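You operate a simulated robot arm through the tools that you are given. There is no shell and no other tool.

The job below is to be done with a simulated robot arm. You get a single attempt, and the scene is never put back.

TASK
Test the mushroom stop with the rollers running slowly, then free and reset it.
Fine: speed on 3, start, halt the board by the mushroom alone before it meets the length stop; pull it up, press reset once; the drive ends off.

The check looks at the end state, three seconds after you hand in, the way a careful person would. Anything else that was tipped, shoved, dropped, spilled or broken makes it a failure.

THE ROBOT
A 6-joint arm with a two-finger gripper, fixed in place. Base frame: the origin is at the foot of the arm, x ahead of it, y to its left, z up. Lengths are in m, angles in rad, forces in N, time in s.
Its first joint turns from -2.897 to 2.897 rad. Payload 2.45 kg.
Tool frame: the origin (TCP) lies between the finger pads and is the grasp point; the fingertips stand 0.02 m ahead of it; z points along the fingers, y is the line along which they close. The gripper opens to 0.14 m. The gripper's body begins 0.168 m behind the TCP.
Orientation is that of the tool frame in the base frame, as [roll, pitch, yaw] about the fixed x, y, z axes, in that order (R = Rz(yaw) Ry(pitch) Rx(roll)). With the fingers straight down and closing along the base's y, the tool's x points along the base's -x, its y along +y and its z along -z.

THE INTERFACE
- The arm moves only by the tool arm_command. Its argument "steps" is one flat list of numbers, 7 for each row, row after row: the shift along the base's x, y, z in m, then the turn, a rotation vector about the base's x, y, z in rad, then the closure, from 0 (fully open) to 1 (shut). In form: [dx, dy, dz, rx, ry, rz, hand, dx, dy, dz, rx, ry, rz, hand, ...]. A call has 1 to 20 rows; each row is the pose to reach, as a shift and turn from the pose commanded when the call began. Rows are played at 5 a second. More than 0.05 m and 0.15 rad between two rows, or a gripper value outside its range, and nothing of the call is played. A pose out of reach is approached as far as the arm can. The call stops where the force on the tool passes 90 N (or 10 N more than at its start, if that is more) or the arm is blocked; 0.2 s more then pass. Each finger travels about 0.045 m/s and halts on what it meets, pressing with about 42 N; the grip force reading is that of the motor and also rises with nothing between the fingers. The clock runs only during rows and for 0.2 s after the last one: add rows that repeat a pose to give the fingers time. The reply holds the time, the measured pose of the TCP, the force on the tool along the base axes, the opening and the grip force, in the units named above and with some noise, with the torque about the TCP (base axes, N m) and any sound that the robot's microphone picked up, and new pictures: "show" is both (left out), scene, wrist or none.
- Cameras (640 x 400 px; columns grow to the right, rows downward): "scene" is fixed at [0.0504, -0.6512, 1.3595]; the picture's right is [0.82, -0.58, 0.00], its down [-0.19, -0.27, -0.94] and it looks along [0.55, 0.77, -0.33] (base axes); focal length 314 px, centre (320, 200). "wrist" rides on the gripper at [0.078, 0.011, -0.209] in the tool frame; the picture's right is [-0.14, 0.99, 0.00], its down [-0.92, -0.13, -0.37] and it looks along [-0.37, -0.05, 0.93] (tool axes); focal length 280 px, centre (320, 200). There is no depth. A picture from a camera that has moved, and an enlarged one, comes with that camera's place and axes in the base frame and with its lens.
- zoom(camera, box): a new picture of the part [left, top, right, bottom] of that camera's present view, enlarged. It takes no simulated time.
- sign_off(): hands the job in; it is judged then, once.

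Places have to be worked out from the pictures, the camera data and where the tool is seen. Open the gripper and draw the arm clear of the work before you hand the job in, unless the task says otherwise.

The tools are called after "Emit:" by a JSON object that holds its "name" and its "arguments". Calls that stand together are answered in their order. arm_command: Moves the arm, as the interface text tells. Its arguments: {"type":"object","properties":{"steps":{"type":"array","items":{"type":"number"}},"show":{"type":"string","enum":["both","scene","wrist","none"]}},"required":["steps"]} The other tools are called the same way: zoom (camera, box) takes an enlarged picture of a part of a camera's view; sign_off () hands the job in.

At the start:

```text
time: 0.0
position: [0.5096, 0.4667, 1.1032]
tool_rot: [-3.141, 0.0, 3.141]
wrist_force: [0.0, 0.0, -0.6]
ft_torque: [-0.02, -0.01, 0.02]
gripper_width: 0.1401
grasp_force: 0.1
```

scene: 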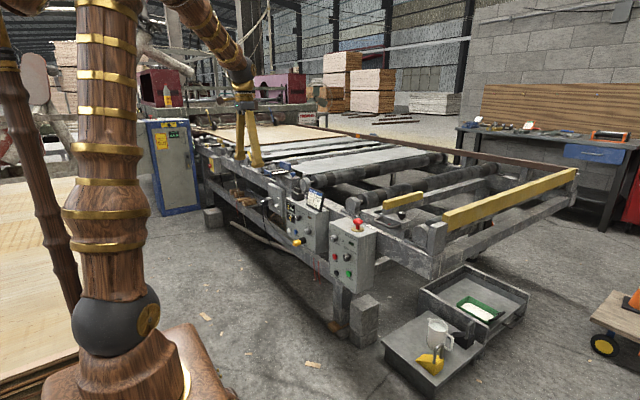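
wrist: 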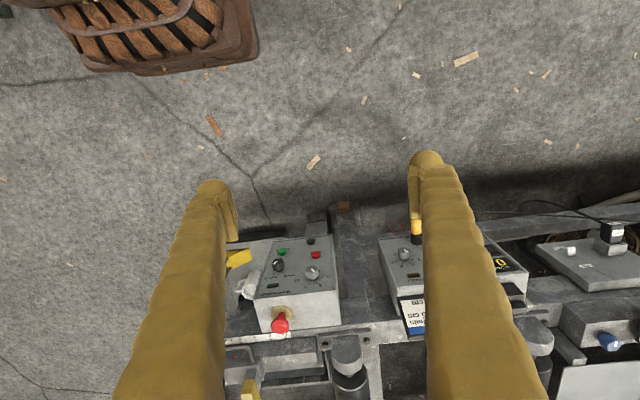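

I'll start by looking closely at the control boxes and the board on the rollers before I move anything.

Emit:
{"name": "zoom", "arguments": {"camera": "scene", "box": [270, 170, 400, 300]}}

Emit:
{"name": "zoom", "arguments": {"camera": "wrist", "box": [220, 200, 540, 400]}}

Emit:
{"name": "zoom", "arguments": {"camera": "scene", "box": [180, 110, 500, 310]}}

```text
3.08 times, centred on (335, 235) of scene
camera zoom: at [0.0504, -0.6512, 1.3595], right [0.82, -0.58, 0.0], down [-0.19, -0.27, -0.94], along [0.55, 0.77, -0.33], focal length 966 px, centre (274, 92)
```

zoom: 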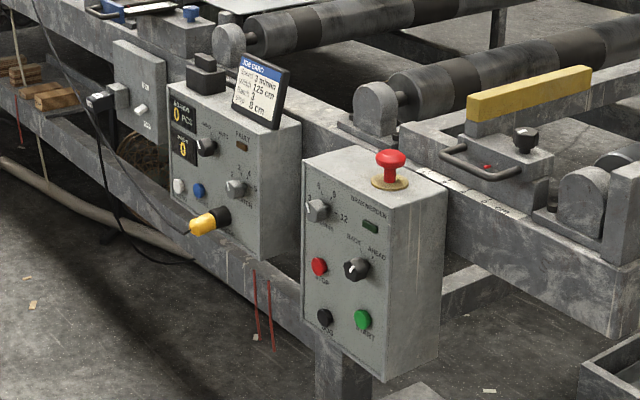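

```text
2.00 times, centred on (380, 300) of wrist
camera zoom: at [0.4304, 0.4774, 1.311], right [0.14, 0.99, 0.0], down [0.92, -0.13, 0.37], along [0.37, -0.05, -0.93], focal length 561 px, centre (200, 0)
```

zoom: 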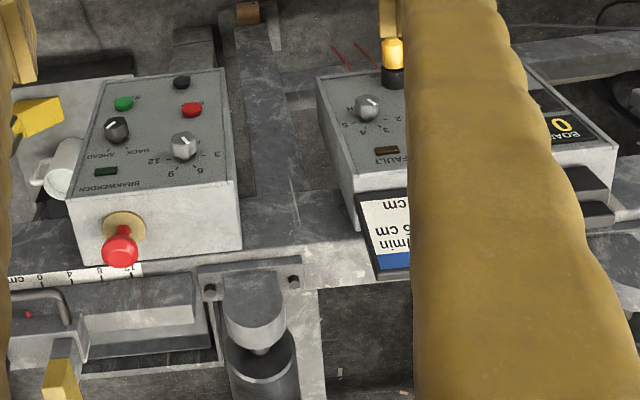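

```text
2.00 times, centred on (340, 210) of scene
camera zoom: at [0.0504, -0.6512, 1.3595], right [0.82, -0.58, 0.0], down [-0.19, -0.27, -0.94], along [0.55, 0.77, -0.33], focal length 628 px, centre (280, 180)
```

zoom: 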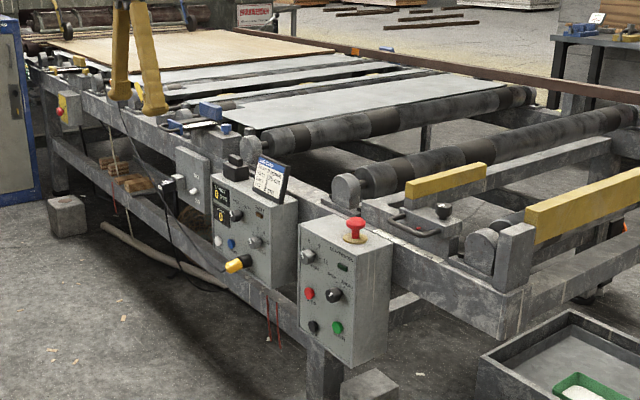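

The right-hand box carries the mushroom, speed knob, direction selector and several buttons. I'll zoom harder so I can read its labels and the job card.

Emit:
{"name": "zoom", "arguments": {"camera": "scene", "box": [325, 205, 381, 261]}}

Emit:
{"name": "zoom", "arguments": {"camera": "scene", "box": [325, 240, 385, 295]}}

Emit:
{"name": "zoom", "arguments": {"camera": "scene", "box": [280, 180, 335, 255]}}

Emit:
{"name": "zoom", "arguments": {"camera": "wrist", "box": [245, 230, 345, 335]}}

Emit:
{"name": "zoom", "arguments": {"camera": "scene", "box": [180, 110, 340, 210]}}

Emit:
{"name": "zoom", "arguments": {"camera": "scene", "box": [340, 170, 480, 270]}}

```text
7.14 times, centred on (353, 233) of scene
camera zoom: at [0.0504, -0.6512, 1.3595], right [0.82, -0.58, 0.0], down [-0.19, -0.27, -0.94], along [0.55, 0.77, -0.33], focal length 2243 px, centre (84, -36)
```

zoom: 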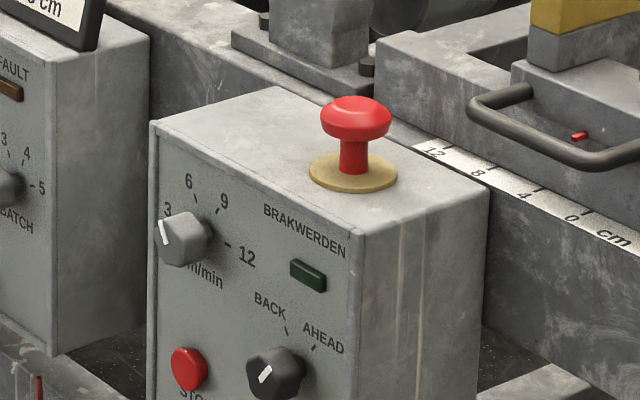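

```text
7.27 times, centred on (355, 268) of scene
camera zoom: at [0.0504, -0.6512, 1.3595], right [0.82, -0.58, 0.0], down [-0.19, -0.27, -0.94], along [0.55, 0.77, -0.33], focal length 2284 px, centre (66, -291)
```

zoom: 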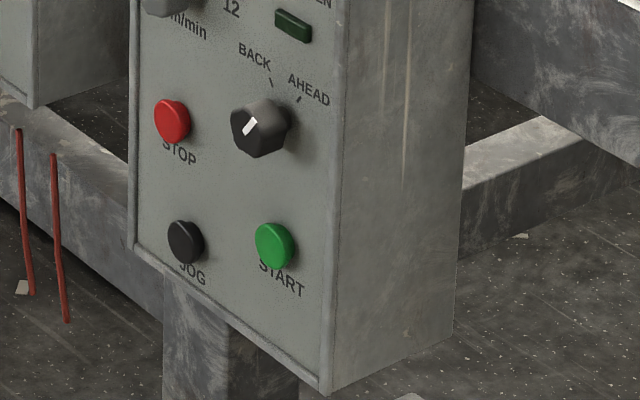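

```text
5.33 times, centred on (308, 218) of scene
camera zoom: at [0.0504, -0.6512, 1.3595], right [0.82, -0.58, 0.0], down [-0.19, -0.27, -0.94], along [0.55, 0.77, -0.33], focal length 1675 px, centre (387, 107)
```

zoom: 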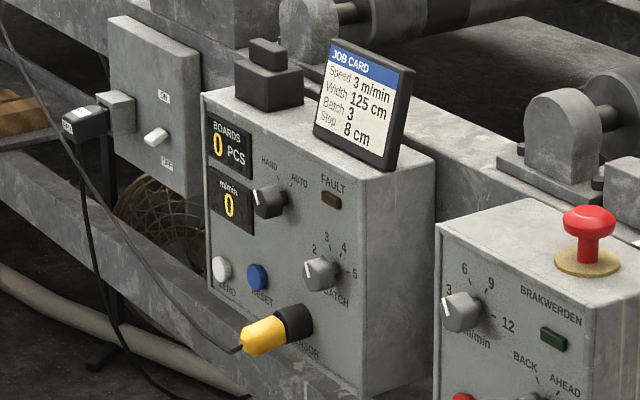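

```text
3.81 times, centred on (295, 282) of wrist
camera zoom: at [0.4304, 0.4774, 1.311], right [0.14, 0.99, 0.0], down [0.92, -0.13, 0.37], along [0.37, -0.05, -0.93], focal length 1068 px, centre (415, -114)
```

zoom: 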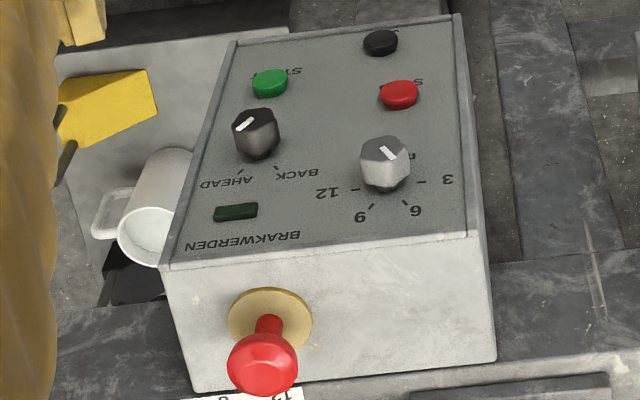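

```text
4.00 times, centred on (260, 160) of scene
camera zoom: at [0.0504, -0.6512, 1.3595], right [0.82, -0.58, 0.0], down [-0.19, -0.27, -0.94], along [0.55, 0.77, -0.33], focal length 1256 px, centre (560, 360)
```

zoom: 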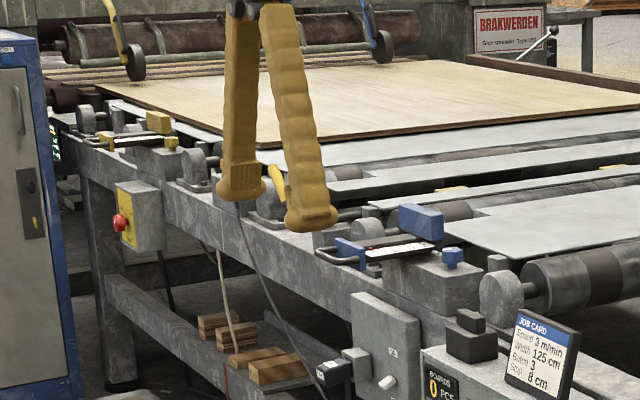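

```text
4.00 times, centred on (410, 220) of scene
camera zoom: at [0.0504, -0.6512, 1.3595], right [0.82, -0.58, 0.0], down [-0.19, -0.27, -0.94], along [0.55, 0.77, -0.33], focal length 1256 px, centre (-40, 120)
```

zoom: 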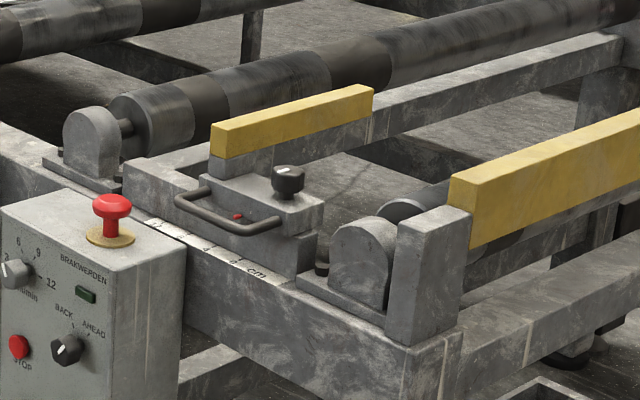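

The reset button is the blue one on the middle box, and the speed pointer may not be on 3. I'll zoom further on the knobs and switches.

Emit:
{"name": "zoom", "arguments": {"camera": "scene", "box": [324, 222, 348, 246]}}

Emit:
{"name": "zoom", "arguments": {"camera": "wrist", "box": [295, 255, 330, 290]}}

Emit:
{"name": "zoom", "arguments": {"camera": "scene", "box": [284, 200, 324, 250]}}

Emit:
{"name": "zoom", "arguments": {"camera": "scene", "box": [255, 175, 295, 225]}}

Emit:
{"name": "zoom", "arguments": {"camera": "scene", "box": [200, 145, 240, 185]}}

```text
16.00 times, centred on (336, 234) of scene
camera zoom: at [0.0504, -0.6512, 1.3595], right [0.82, -0.58, 0.0], down [-0.19, -0.27, -0.94], along [0.55, 0.77, -0.33], focal length 5024 px, centre (64, -344)
```

zoom: 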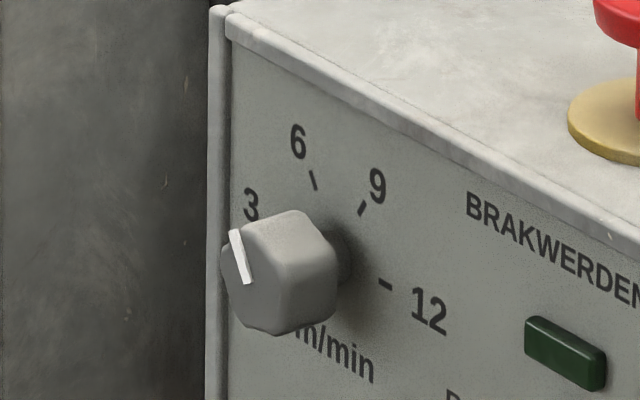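

```text
11.43 times, centred on (312, 272) of wrist
camera zoom: at [0.4304, 0.4774, 1.311], right [0.14, 0.99, 0.0], down [0.92, -0.13, 0.37], along [0.37, -0.05, -0.93], focal length 3204 px, centre (406, -629)
```

zoom: 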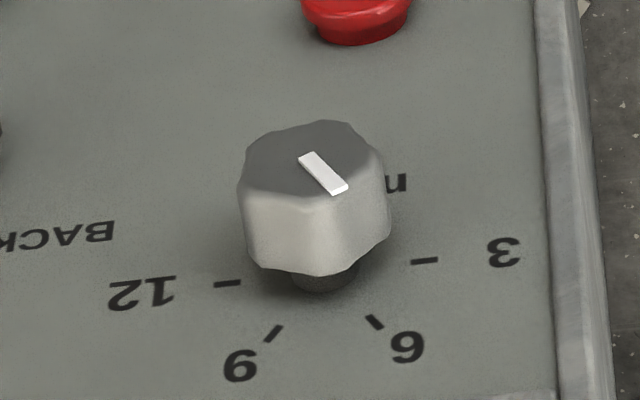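

```text
8.00 times, centred on (304, 225) of scene
camera zoom: at [0.0504, -0.6512, 1.3595], right [0.82, -0.58, 0.0], down [-0.19, -0.27, -0.94], along [0.55, 0.77, -0.33], focal length 2512 px, centre (448, 0)
```

zoom: 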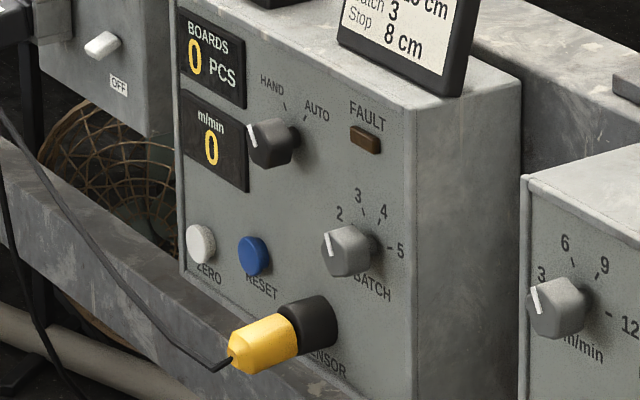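

```text
8.00 times, centred on (275, 200) of scene
camera zoom: at [0.0504, -0.6512, 1.3595], right [0.82, -0.58, 0.0], down [-0.19, -0.27, -0.94], along [0.55, 0.77, -0.33], focal length 2512 px, centre (680, 200)
```

zoom: 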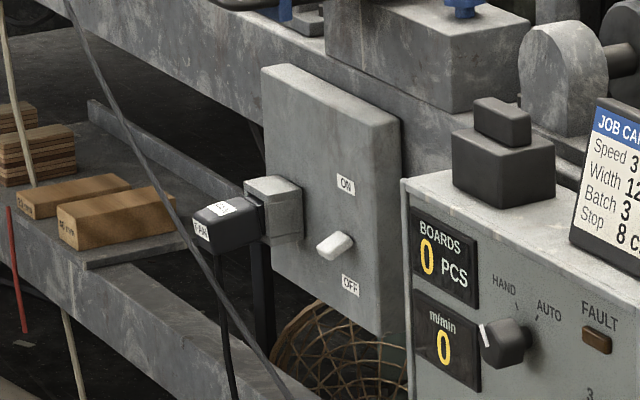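

```text
10.00 times, centred on (220, 165) of scene
camera zoom: at [0.0504, -0.6512, 1.3595], right [0.82, -0.58, 0.0], down [-0.19, -0.27, -0.94], along [0.55, 0.77, -0.33], focal length 3140 px, centre (1320, 550)
```

zoom: 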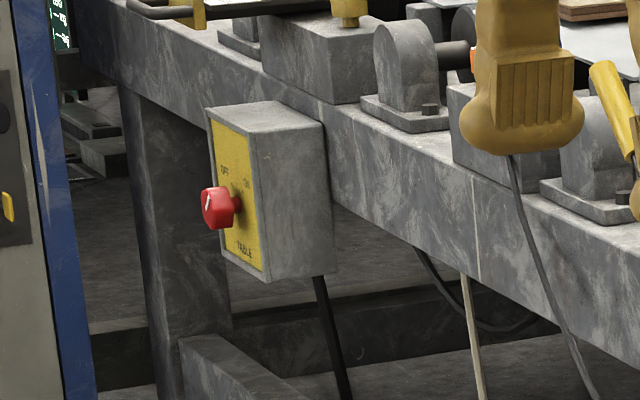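

The panel reads speed on 6 (needs to go to 3), direction AHEAD, mode HAND and table switch ON. I place the speed knob at about (0.88, 0.39, 0.69), START at about (0.89, 0.29, 0.555) and the mushroom top at about (0.945, 0.31, 0.80). First I'll turn the tool level, pointing +x, well clear of the machine.

Emit:
{"name": "arm_command", "arguments": {"steps": [0.01, -0.01, -0.015, 0, -0.13, 0, 0, 0.02, -0.02, -0.03, 0, -0.26, 0, 0, 0.03, -0.03, -0.045, 0, -0.39, 0, 0, 0.04, -0.04, -0.06, 0, -0.52, 0, 0, 0.05, -0.05, -0.075, 0, -0.65, 0, 0, 0.06, -0.055, -0.09, 0, -0.78, 0, 0, 0.07, -0.06, -0.105, 0, -0.91, 0, 0, 0.08, -0.065, -0.12, 0, -1.04, 0, 0, 0.09, -0.07, -0.135, 0, -1.17, 0, 0, 0.1, -0.07, -0.15, 0, -1.3, 0, 0.2, 0.11, -0.07, -0.165, 0, -1.43, 0, 0.4, 0.12, -0.07, -0.18, 0, -1.5708, 0, 0.5, 0.12, -0.07, -0.18, 0, -1.5708, 0, 0.5]}}

```text
time: 2.8
position: [0.6438, 0.4219, 0.9619]
tool_rot: [-2.034, 1.536, -2.046]
wrist_force: [-0.6, 0.2, 0.6]
ft_torque: [0.01, -0.04, 0.0]
gripper_width: 0.0701
grasp_force: 0.1
out of reach, approached as far as the arm can: row 11, 12, 13
camera wrist: at [0.4326, 0.4323, 0.8865], right [0.01, 0.99, 0.11], down [-0.36, -0.09, 0.93], along [0.93, -0.05, 0.35], focal length 280 px, centre (320, 200)
```

scene: 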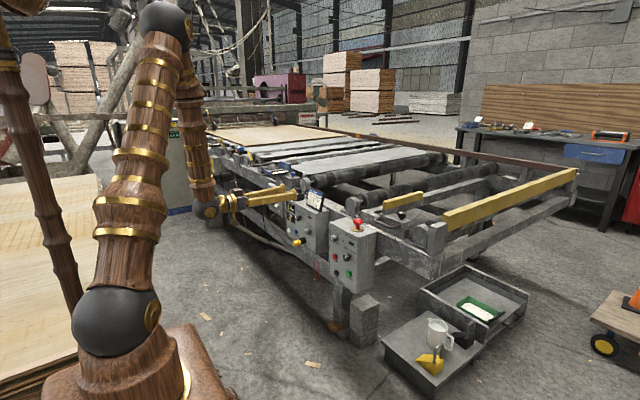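
wrist: 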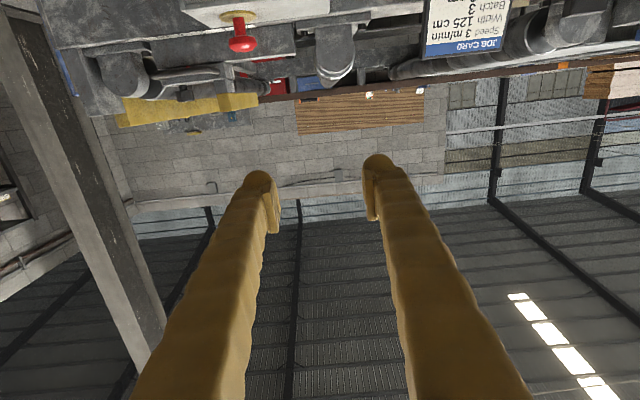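

The arm couldn't quite hold that pose because it's too close in, but the tool is nearly level. I'll go forward and down to a standoff in front of the speed knob and check the picture.

Emit:
{"name": "arm_command", "arguments": {"steps": [0.02, 0, -0.03, 0, 0, 0, 0.5, 0.04, 0, -0.07, 0, 0, 0, 0.5, 0.06, 0, -0.11, 0, 0, 0, 0.5, 0.08, 0, -0.15, 0, 0, 0, 0.5, 0.1, 0, -0.19, 0, 0, 0, 0.5, 0.1, 0, -0.19, 0, 0, 0, 0.5, 0.1, 0, -0.19, 0, 0, 0, 0.5]}}

```text
time: 4.4
position: [0.7825, 0.4623, 0.8135]
tool_rot: [-1.884, 1.494, -1.912]
wrist_force: [0.6, 0.7, -0.3]
ft_torque: [-0.01, 0.05, 0.02]
gripper_width: 0.0702
grasp_force: 0.1
out of reach, approached as far as the arm can: row 1, 2, 3, 4, 5, 6, 7
camera wrist: at [0.5721, 0.473, 0.7399], right [0.03, 1.0, 0.07], down [-0.35, -0.05, 0.94], along [0.94, -0.05, 0.35], focal length 280 px, centre (320, 200)
```

scene: 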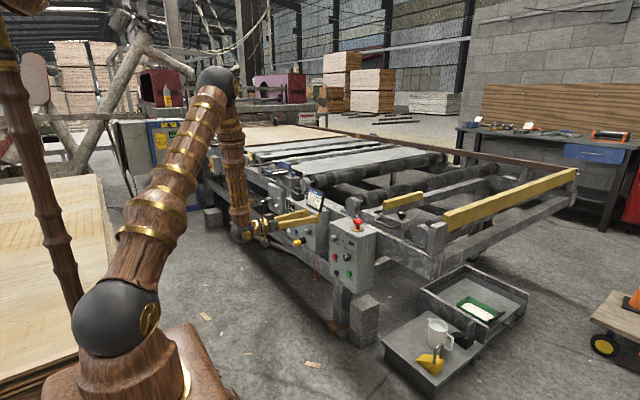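
wrist: 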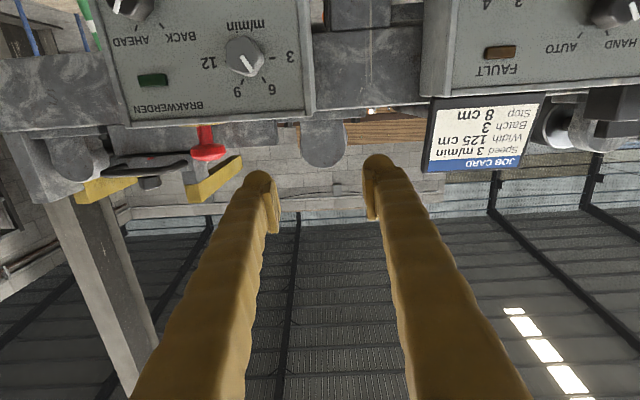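

The measured pose lags the command, so the arm is at a joint limit with the tool this level and this close in. I'll tilt the fingers about 20° downward, bring them in front of the knob and see whether the reach warning clears.

Emit:
{"name": "arm_command", "arguments": {"steps": [0.0, 0, 0, 0, 0.1, 0, 0.5, 0.0, 0, 0, 0, 0.2, 0, 0.5, 0, 0, 0, 0, 0.3, 0, 0.5, 0, 0, 0, 0, 0.36, 0, 0.5, 0, 0, 0, 0, 0.36, 0, 0.5]}}

```text
time: 5.6
position: [0.7809, 0.4629, 0.815]
tool_rot: [-2.941, 1.178, -2.953]
wrist_force: [0.0, 0.2, -0.9]
ft_torque: [0.0, -0.04, 0.03]
gripper_width: 0.0701
grasp_force: 0.0
camera wrist: at [0.558, 0.4739, 0.8208], right [0.05, 1.0, 0.05], down [0.0, -0.05, 1.0], along [1.0, -0.05, -0.01], focal length 280 px, centre (320, 200)
```

scene: 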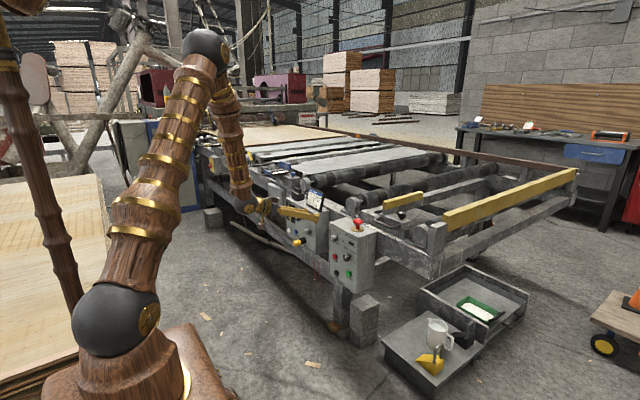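
wrist: 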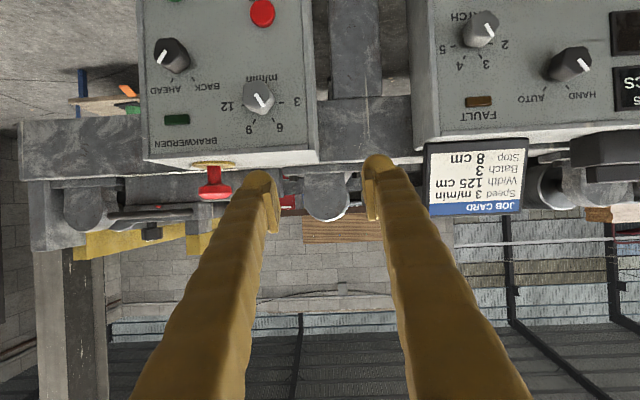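

The tilt worked: no reach warning, and calls start from the pose actually reached. The camera now looks level at the panel, so I'll zoom for precise pixel positions.

Emit:
{"name": "zoom", "arguments": {"camera": "wrist", "box": [215, 60, 311, 120]}}

Emit:
{"name": "zoom", "arguments": {"camera": "wrist", "box": [130, 0, 330, 125]}}

Emit:
{"name": "zoom", "arguments": {"camera": "wrist", "box": [160, 140, 256, 200]}}

Emit:
{"name": "zoom", "arguments": {"camera": "wrist", "box": [410, 0, 640, 144]}}

```text
6.67 times, centred on (263, 90) of wrist
camera zoom: at [0.558, 0.4739, 0.8208], right [0.05, 1.0, 0.05], down [0.0, -0.05, 1.0], along [1.0, -0.05, -0.01], focal length 1869 px, centre (700, 933)
```

zoom: 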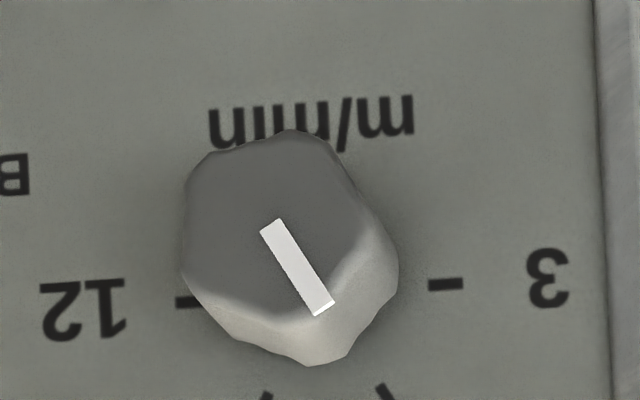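

```text
3.20 times, centred on (230, 62) of wrist
camera zoom: at [0.558, 0.4739, 0.8208], right [0.05, 1.0, 0.05], down [0.0, -0.05, 1.0], along [1.0, -0.05, -0.01], focal length 897 px, centre (608, 640)
```

zoom: 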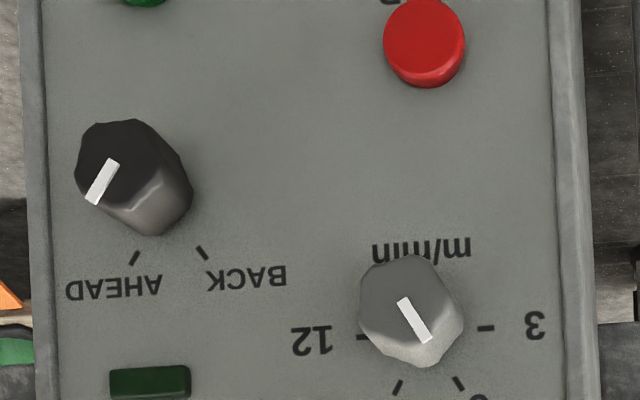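

```text
6.67 times, centred on (208, 170) of wrist
camera zoom: at [0.558, 0.4739, 0.8208], right [0.05, 1.0, 0.05], down [0.0, -0.05, 1.0], along [1.0, -0.05, -0.01], focal length 1869 px, centre (1067, 400)
```

zoom: 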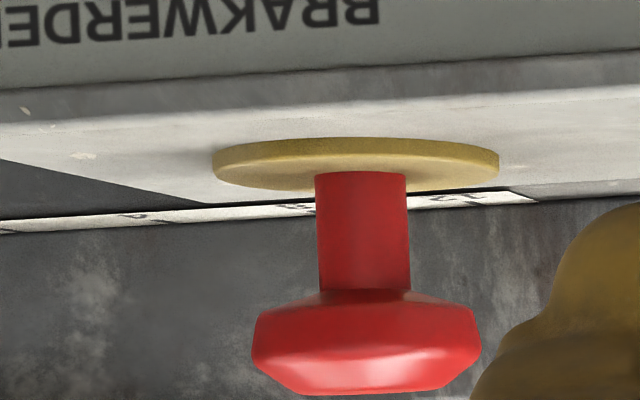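

```text
2.78 times, centred on (525, 72) of wrist
camera zoom: at [0.558, 0.4739, 0.8208], right [0.05, 1.0, 0.05], down [0.0, -0.05, 1.0], along [1.0, -0.05, -0.01], focal length 779 px, centre (-249, 556)
```

zoom: 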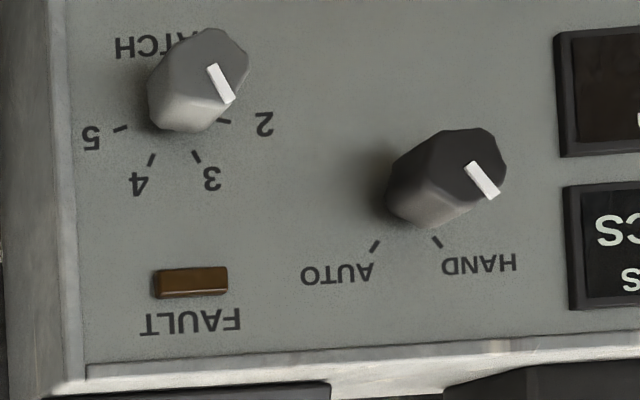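

The dial centre is at y≈0.393, z≈0.697, the face at x≈0.894 and the knob front at x≈0.866, with the pointer on 6. I'll go to a standoff in front of it, squaring the small roll and yaw errors and levelling slightly.

Emit:
{"name": "arm_command", "arguments": {"steps": [0.0, -0.018, -0.03, 0.02, 0, 0.008, 0.5, 0.0, -0.036, -0.06, 0.04, 0, 0.015, 0.5, 0.0, -0.054, -0.09, 0.06, 0, 0.022, 0.5, 0.01, -0.07, -0.118, 0.078, 0, 0.028, 0.5, 0.02, -0.07, -0.118, 0.078, -0.08, 0.028, 0.5, 0.02, -0.07, -0.118, 0.078, -0.15, 0.028, 0.5, 0.02, -0.07, -0.118, 0.078, -0.15, 0.028, 0.5]}}

```text
time: 7.2
position: [0.8299, 0.423, 0.7256]
tool_rot: [-2.897, 1.287, -2.903]
wrist_force: [-0.1, 0.2, 0.0]
ft_torque: [-0.01, 0.03, -0.01]
gripper_width: 0.0698
grasp_force: 0.1
out of reach, approached as far as the arm can: row 3, 4, 5, 6, 7
camera wrist: at [0.6076, 0.4308, 0.7066], right [0.03, 1.0, 0.07], down [-0.11, -0.06, 0.99], along [0.99, -0.04, 0.1], focal length 280 px, centre (320, 200)
```

scene: 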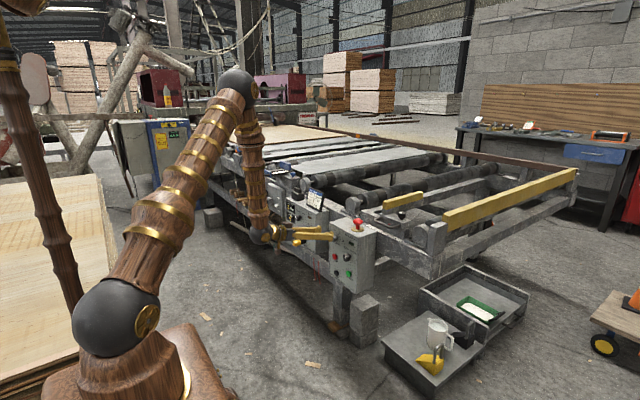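
wrist: 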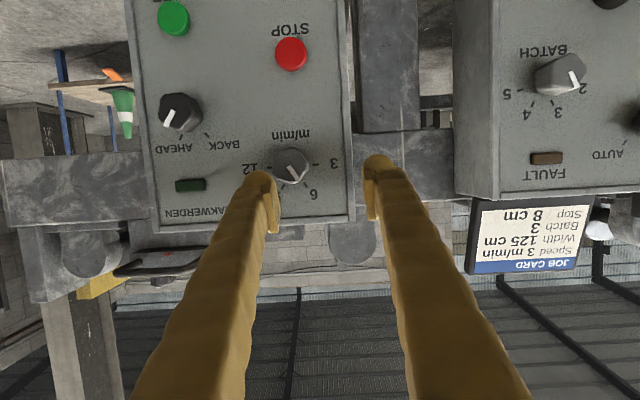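

The limit matches a minimum wrist-to-shoulder distance, so lower targets need a steeper tilt. I'll use about 32° and line up the standoff in front of the knob at (0.82, 0.393, 0.702).

Emit:
{"name": "arm_command", "arguments": {"steps": [-0.005, 0, 0.005, 0.02, 0.1, 0.005, 0.5, -0.01, -0.005, 0.005, 0.04, 0.2, 0.01, 0.5, -0.01, -0.015, -0.005, 0.064, 0.28, 0.015, 0.5, -0.01, -0.03, -0.0236, 0.064, 0.28, 0.015, 0.5, -0.01, -0.03, -0.0236, 0.064, 0.28, 0.015, 0.5], "show": "wrist"}}

```text
time: 8.4
position: [0.823, 0.3917, 0.705]
tool_rot: [-3.126, 1.012, -3.102]
wrist_force: [-0.9, 0.0, 0.7]
ft_torque: [0.02, -0.04, -0.01]
gripper_width: 0.07
grasp_force: 0.1
camera wrist: at [0.603, 0.3977, 0.749], right [0.05, 0.99, 0.11], down [0.18, -0.12, 0.98], along [0.98, -0.03, -0.18], focal length 280 px, centre (320, 200)
```

wrist: 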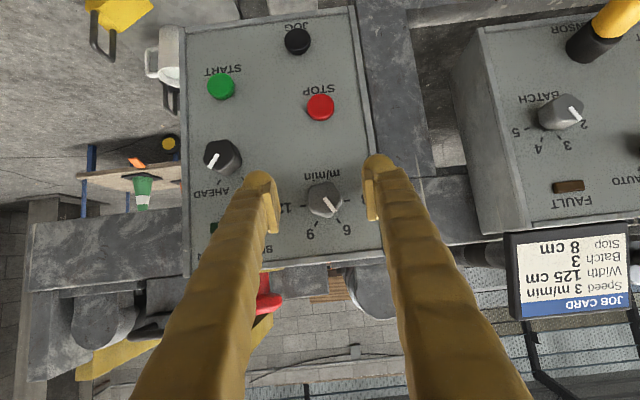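

No reach warning, and the knob sits between the fingers. I'll move in 41 mm and close on it.

Emit:
{"name": "arm_command", "arguments": {"steps": [0.015, 0.002, -0.001, 0, 0, 0, 0.5, 0.03, 0.002, -0.001, 0, 0, 0, 0.5, 0.041, 0.002, -0.001, 0, 0, 0, 0.5, 0.041, 0.002, -0.001, 0, 0, 0, 0.5, 0.041, 0.002, -0.001, 0, 0, 0, 0.8, 0.041, 0.002, -0.001, 0, 0, 0, 0.8, 0.041, 0.002, -0.001, 0, 0, 0, 0.8, 0.041, 0.002, -0.001, 0, 0, 0, 0.8]}}

```text
time: 10.2
position: [0.8625, 0.3937, 0.7021]
tool_rot: [3.136, 1.017, -3.116]
wrist_force: [-0.5, 8.9, 1.2]
ft_torque: [0.05, -0.05, 0.15]
gripper_width: 0.0344
grasp_force: 4.5
camera wrist: at [0.6431, 0.3983, 0.7459], right [0.04, 0.99, 0.12], down [0.17, -0.12, 0.98], along [0.98, -0.02, -0.18], focal length 280 px, centre (320, 200)
```

scene: 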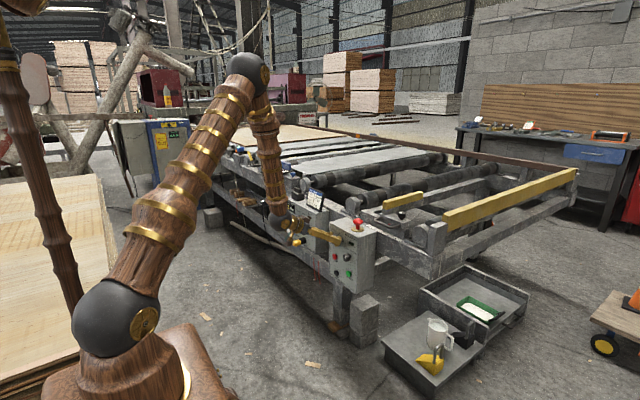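
wrist: 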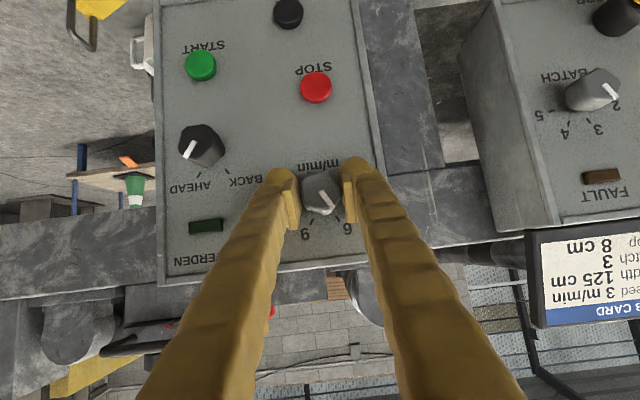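

The fingers are on the knob at 34 mm. I'll firm up the grip and turn 60° anticlockwise as seen from the front (−1.05 rad about x) to bring the pointer from 6 to 3.

Emit:
{"name": "arm_command", "arguments": {"steps": [0, 0.001, 0, 0, 0, 0, 1, 0, 0.001, 0, 0, 0, 0, 1, 0, 0.0014, 0, -0.13, 0, 0, 1, 0, 0.0018, -0.0001, -0.26, 0, 0, 1, 0, 0.0021, -0.0002, -0.39, 0, 0, 1, 0, 0.0025, -0.0004, -0.52, 0, 0, 1, 0, 0.0028, -0.0006, -0.65, 0, 0, 1, 0, 0.0031, -0.0009, -0.78, 0, 0, 1, 0, 0.0034, -0.0012, -0.91, 0, 0, 1, 0, 0.0036, -0.0015, -1.047, 0, 0, 1, 0, 0.0036, -0.0015, -1.047, 0, 0, 1]}}

```text
time: 12.6
position: [0.8615, 0.3987, 0.7012]
tool_rot: [-1.889, 0.426, -2.188]
wrist_force: [-6.0, -29.8, 10.6]
ft_torque: [-0.06, -0.13, -0.49]
gripper_width: 0.0322
grasp_force: 45.4
camera wrist: at [0.6428, 0.4373, 0.7194], right [0.04, 0.6, -0.8], down [0.18, 0.78, 0.6], along [0.98, -0.17, -0.07], focal length 280 px, centre (320, 200)
```

scene: 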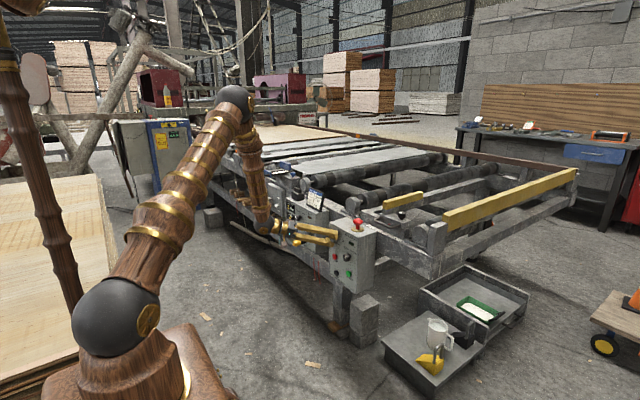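
wrist: 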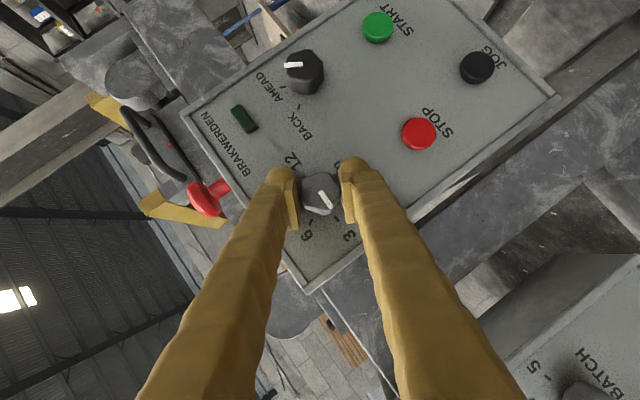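

The pointer now aims at the 3 mark. I'll open the fingers and check the setting up close before pulling away.

Emit:
{"name": "arm_command", "arguments": {"steps": [0, -0.002, 0.0, 0, 0, 0, 0.7, 0, -0.002, 0, 0, 0, 0, 0.5, 0, -0.002, 0, 0, 0, 0, 0.5, 0, -0.002, 0, 0, 0, 0, 0.5], "show": "wrist"}}

Emit:
{"name": "zoom", "arguments": {"camera": "wrist", "box": [280, 150, 376, 250]}}

Emit:
{"name": "zoom", "arguments": {"camera": "scene", "box": [320, 215, 360, 255]}}

```text
time: 13.6
position: [0.8632, 0.3956, 0.7]
tool_rot: [-1.889, 0.427, -2.186]
wrist_force: [-0.1, -0.3, 0.5]
ft_torque: [0.02, -0.01, 0.01]
gripper_width: 0.0701
grasp_force: 0.1
camera wrist: at [0.643, 0.4357, 0.7189], right [0.04, 0.6, -0.8], down [0.17, 0.78, 0.6], along [0.98, -0.16, -0.07], focal length 280 px, centre (320, 200)
```

wrist: 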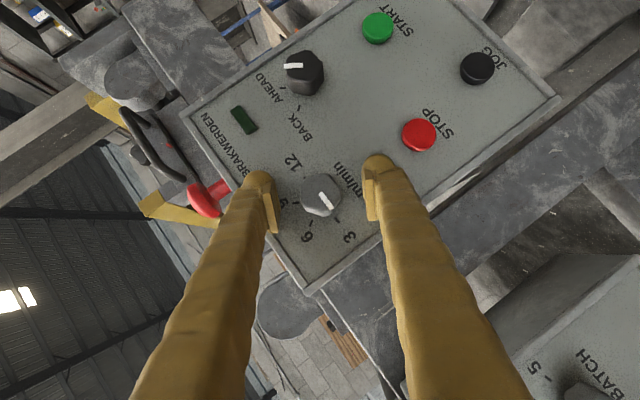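

```text
4.00 times, centred on (328, 200) of wrist
camera zoom: at [0.643, 0.4357, 0.7189], right [0.04, 0.6, -0.8], down [0.17, 0.78, 0.6], along [0.98, -0.16, -0.07], focal length 1122 px, centre (288, 200)
```

zoom: 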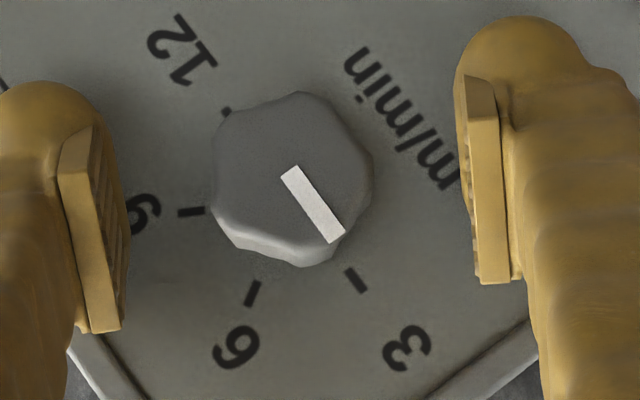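

```text
10.00 times, centred on (340, 235) of scene
camera zoom: at [0.0504, -0.6512, 1.3595], right [0.82, -0.58, 0.0], down [-0.19, -0.27, -0.94], along [0.55, 0.77, -0.33], focal length 3140 px, centre (120, -150)
```

zoom: 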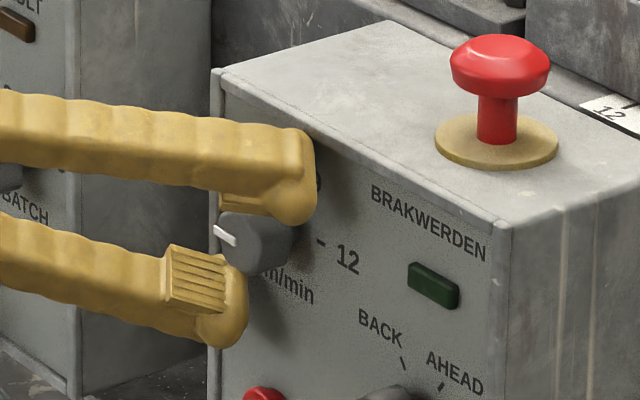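

Speed is now on 3. I'll back off, undo the wrist roll, close the fingers and tilt to about 63° down, so START, which sits lower, is inside the arm's reach.

Emit:
{"name": "arm_command", "arguments": {"steps": [-0.04, 0, 0, 0, 0, 0, 0.5, -0.055, 0, 0.01, 0.13, 0, 0, 0.5, -0.06, 0, 0.02, 0.26, 0, 0, 0.7, -0.06, 0, 0.03, 0.39, 0, 0, 0.9, -0.06, 0, 0.04, 0.52, 0, 0, 1, -0.06, 0, 0.05, 0.65, 0, 0, 1, -0.06, 0, 0.06, 0.78, 0, 0, 1, -0.06, 0, 0.06, 0.91, 0, 0, 1, -0.06, 0, 0.06, 1.047, 0, 0, 1, -0.06, 0, 0.06, 1.047, 0, 0, 1], "show": "wrist"}}

```text
time: 15.8
position: [0.8012, 0.3959, 0.7621]
tool_rot: [3.134, 1.017, -3.119]
wrist_force: [0.1, 0.2, 0.3]
ft_torque: [0.0, 0.03, -0.01]
gripper_width: 0.0
grasp_force: 29.3
camera wrist: at [0.5826, 0.4002, 0.8053], right [0.04, 0.99, 0.12], down [0.17, -0.13, 0.98], along [0.98, -0.02, -0.18], focal length 280 px, centre (320, 200)
```

wrist: 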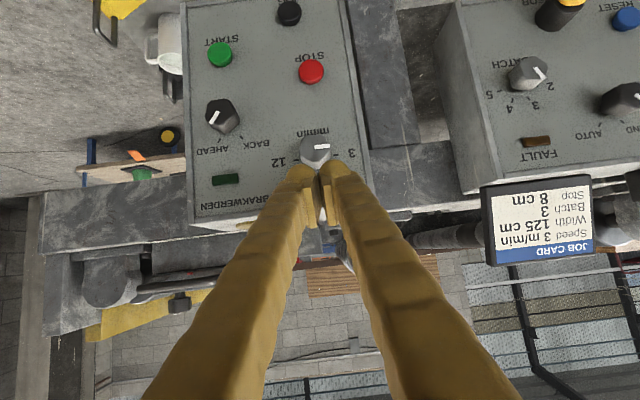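

The knob pointer sits on 3. I'll tilt down to 63° and drop to a point in front of and above START.

Emit:
{"name": "arm_command", "arguments": {"steps": [-0.005, -0.02, 0, 0, 0.135, 0, 1, -0.01, -0.04, 0, 0, 0.27, 0, 1, -0.015, -0.06, -0.02, 0, 0.405, 0, 1, -0.02, -0.08, -0.05, 0, 0.541, 0, 1, -0.02, -0.102, -0.09, 0, 0.541, 0, 1, -0.005, -0.102, -0.13, 0, 0.541, 0, 1, -0.005, -0.102, -0.13, 0, 0.541, 0, 1]}}

```text
time: 17.4
position: [0.7969, 0.2952, 0.6303]
tool_rot: [3.123, 0.474, -3.127]
wrist_force: [-0.7, 0.3, 0.1]
ft_torque: [0.04, 0.01, -0.01]
gripper_width: 0.0002
grasp_force: 29.3
camera wrist: at [0.631, 0.2994, 0.7807], right [0.1, 0.99, 0.08], down [0.65, -0.13, 0.75], along [0.75, -0.02, -0.66], focal length 280 px, centre (320, 200)
```

scene: 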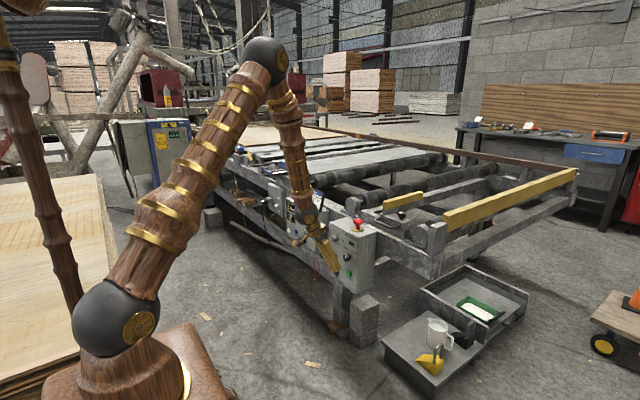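
wrist: 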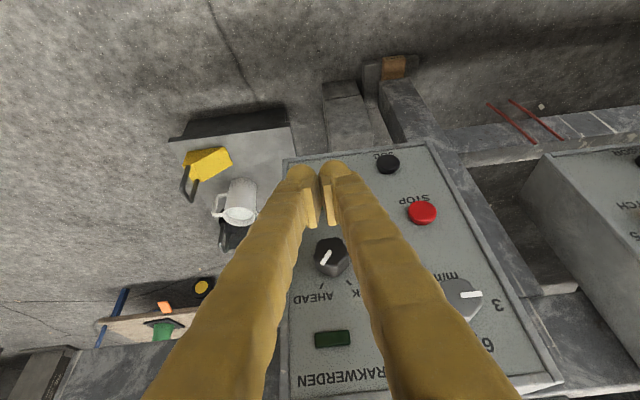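

START should be right behind the fingertips. I'll drop to its height and creep toward the panel, stopping just short of contact.

Emit:
{"name": "arm_command", "arguments": {"steps": [0.012, -0.001, -0.03, 0, 0, 0, 1, 0.031, -0.001, -0.068, 0, 0, 0, 1, 0.04, -0.001, -0.068, 0, 0, 0, 1, 0.05, -0.001, -0.068, 0, 0, 0, 1, 0.05, -0.001, -0.068, 0, 0, 0, 1]}}

Emit:
{"name": "zoom", "arguments": {"camera": "scene", "box": [310, 220, 390, 300]}}

Emit:
{"name": "zoom", "arguments": {"camera": "wrist", "box": [260, 120, 420, 240]}}

```text
time: 18.6
position: [0.8471, 0.2941, 0.562]
tool_rot: [3.123, 0.477, -3.125]
wrist_force: [0.2, -0.2, 0.6]
ft_torque: [-0.02, -0.02, -0.01]
gripper_width: 0.0002
grasp_force: 29.1
camera wrist: at [0.6806, 0.2985, 0.7126], right [0.1, 0.99, 0.08], down [0.65, -0.13, 0.75], along [0.75, -0.02, -0.66], focal length 280 px, centre (320, 200)
```

scene: 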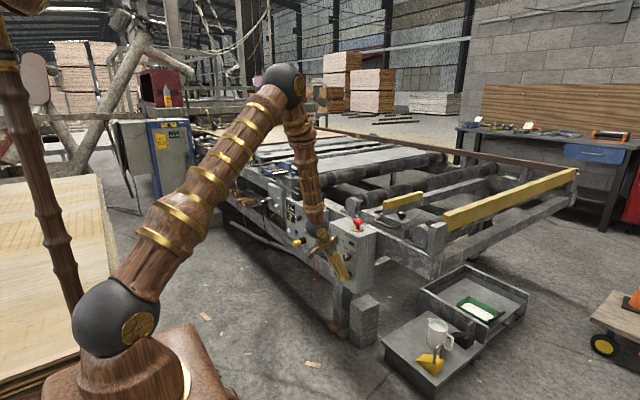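
wrist: 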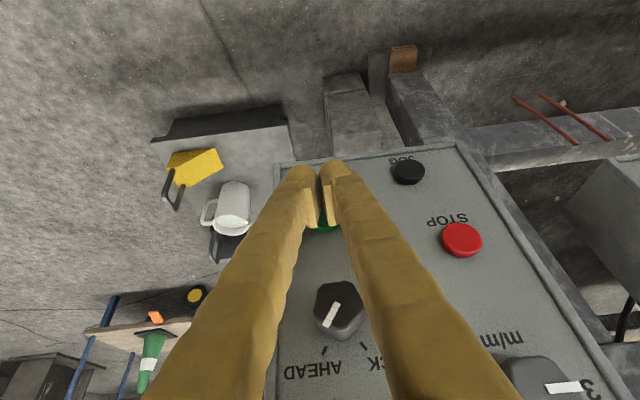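

```text
5.00 times, centred on (350, 260) of scene
camera zoom: at [0.0504, -0.6512, 1.3595], right [0.82, -0.58, 0.0], down [-0.19, -0.27, -0.94], along [0.55, 0.77, -0.33], focal length 1570 px, centre (170, -100)
```

zoom: 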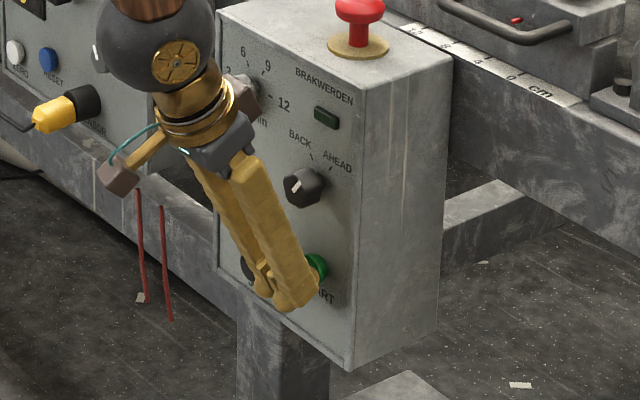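

```text
3.33 times, centred on (340, 180) of wrist
camera zoom: at [0.6806, 0.2985, 0.7126], right [0.1, 0.99, 0.08], down [0.65, -0.13, 0.75], along [0.75, -0.02, -0.66], focal length 935 px, centre (253, 267)
```

zoom: 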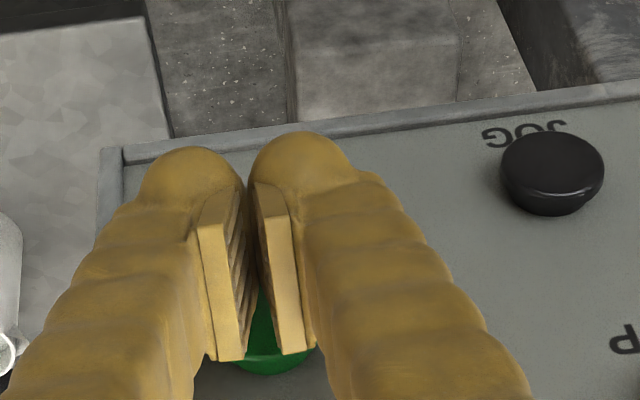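

The fingertip corner is at the button's height, about 1 cm off it. I'll raise 3 mm and press in small steps, watching force and sound.

Emit:
{"name": "arm_command", "arguments": {"steps": [0.003, 0, 0.003, 0, 0, 0, 1, 0.006, 0, 0.003, 0, 0, 0, 1, 0.009, 0, 0.003, 0, 0, 0, 1, 0.012, 0, 0.003, 0, 0, 0, 1], "show": "scene"}}

```text
time: 19.6
position: [0.8603, 0.2935, 0.5654]
tool_rot: [3.121, 0.477, -3.126]
wrist_force: [-3.5, 1.1, -0.8]
ft_torque: [0.01, 0.03, -0.04]
gripper_width: 0.0
grasp_force: 29.1
heard: click
```

scene: 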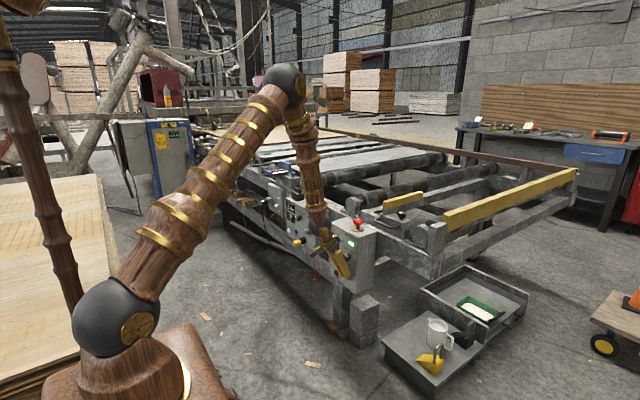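

START clicked and the green lamp is lit, so the drive is running. I'll back off and go straight to above the mushroom with fingers closed.

Emit:
{"name": "arm_command", "arguments": {"steps": [-0.025, 0, 0, 0, 0, 0, 1, -0.04, 0, 0.035, 0, 0, 0, 1, -0.055, 0, 0.08, 0, 0, 0, 1, -0.06, 0.004, 0.125, 0, 0, 0, 1, -0.06, 0.008, 0.17, 0, 0, 0, 1, -0.06, 0.012, 0.215, 0, 0, 0, 1, -0.06, 0.013, 0.26, 0, 0, 0, 1, -0.04, 0.014, 0.3, 0, 0, 0, 1, 0.0, 0.014, 0.325, 0, 0, 0, 1, 0.045, 0.014, 0.325, 0, 0, 0, 1, 0.092, 0.014, 0.325, 0, 0, 0, 1, 0.092, 0.014, 0.31, 0, 0, 0, 1]}}

Emit:
{"name": "zoom", "arguments": {"camera": "scene", "box": [270, 170, 400, 300]}}

Emit:
{"name": "zoom", "arguments": {"camera": "scene", "box": [180, 110, 340, 210]}}

```text
time: 22.2
position: [0.9518, 0.3065, 0.8761]
tool_rot: [3.122, 0.477, -3.125]
wrist_force: [-0.1, 0.9, -0.4]
ft_torque: [0.03, 0.01, 0.0]
gripper_width: 0.0
grasp_force: 29.8
camera wrist: at [0.7856, 0.3101, 1.026], right [0.1, 0.99, 0.08], down [0.65, -0.13, 0.75], along [0.75, -0.02, -0.66], focal length 280 px, centre (320, 200)
```

scene: 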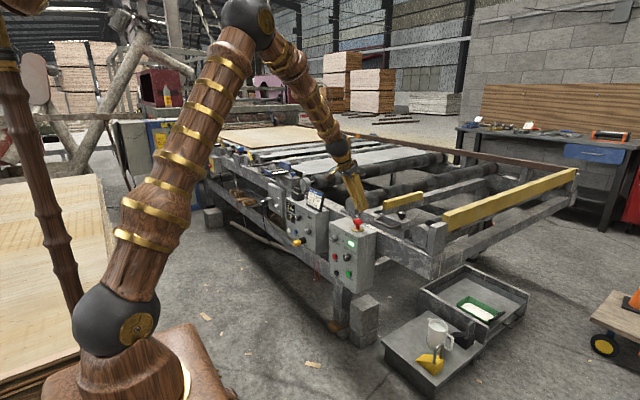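
wrist: 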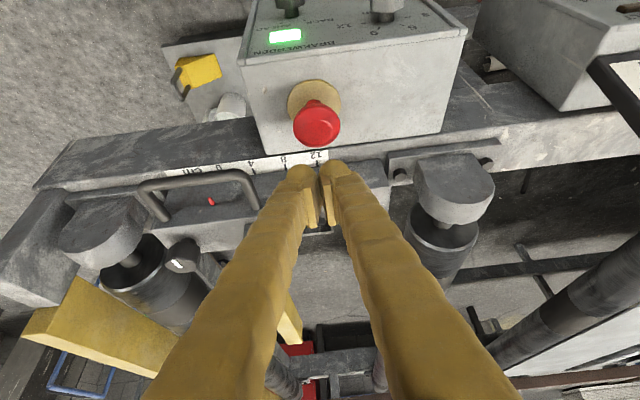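

```text
3.08 times, centred on (335, 235) of scene
camera zoom: at [0.0504, -0.6512, 1.3595], right [0.82, -0.58, 0.0], down [-0.19, -0.27, -0.94], along [0.55, 0.77, -0.33], focal length 966 px, centre (274, 92)
```

zoom: 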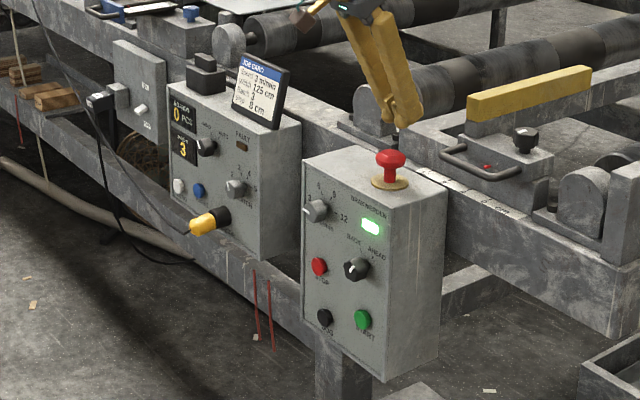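

```text
4.00 times, centred on (260, 160) of scene
camera zoom: at [0.0504, -0.6512, 1.3595], right [0.82, -0.58, 0.0], down [-0.19, -0.27, -0.94], along [0.55, 0.77, -0.33], focal length 1256 px, centre (560, 360)
```

zoom: 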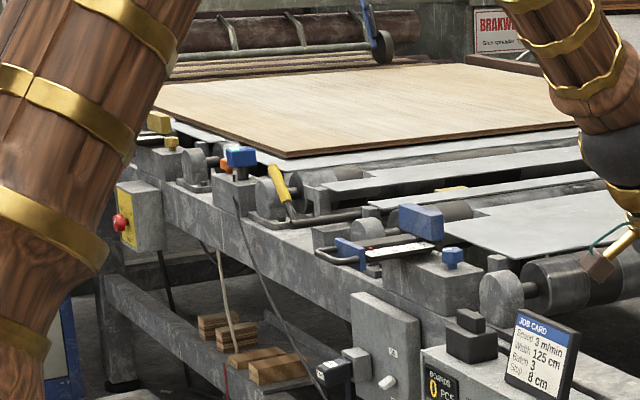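

The display reads 3 m/min and the board is moving. I'll zoom once, which costs no simulated time, to check the line-up over the mushroom before pressing.

Emit:
{"name": "zoom", "arguments": {"camera": "wrist", "box": [260, 60, 380, 210]}}

Emit:
{"name": "zoom", "arguments": {"camera": "scene", "box": [330, 170, 390, 240]}}

```text
2.67 times, centred on (320, 135) of wrist
camera zoom: at [0.7856, 0.3101, 1.026], right [0.1, 0.99, 0.08], down [0.65, -0.13, 0.75], along [0.75, -0.02, -0.66], focal length 748 px, centre (320, 373)
```

zoom: 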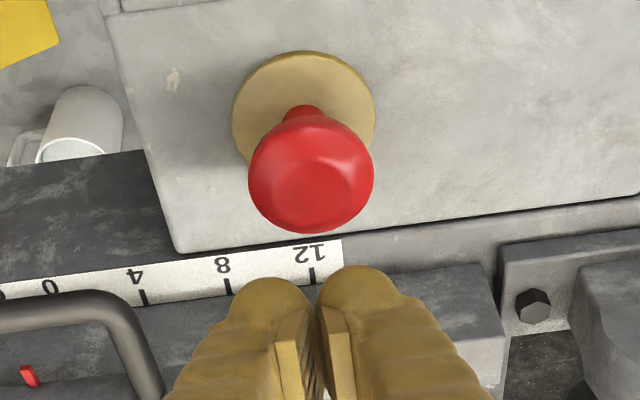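

```text
5.71 times, centred on (360, 205) of scene
camera zoom: at [0.0504, -0.6512, 1.3595], right [0.82, -0.58, 0.0], down [-0.19, -0.27, -0.94], along [0.55, 0.77, -0.33], focal length 1794 px, centre (91, 171)
```

zoom: 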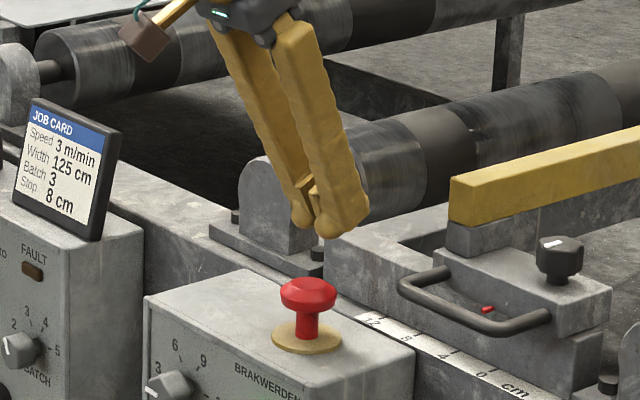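

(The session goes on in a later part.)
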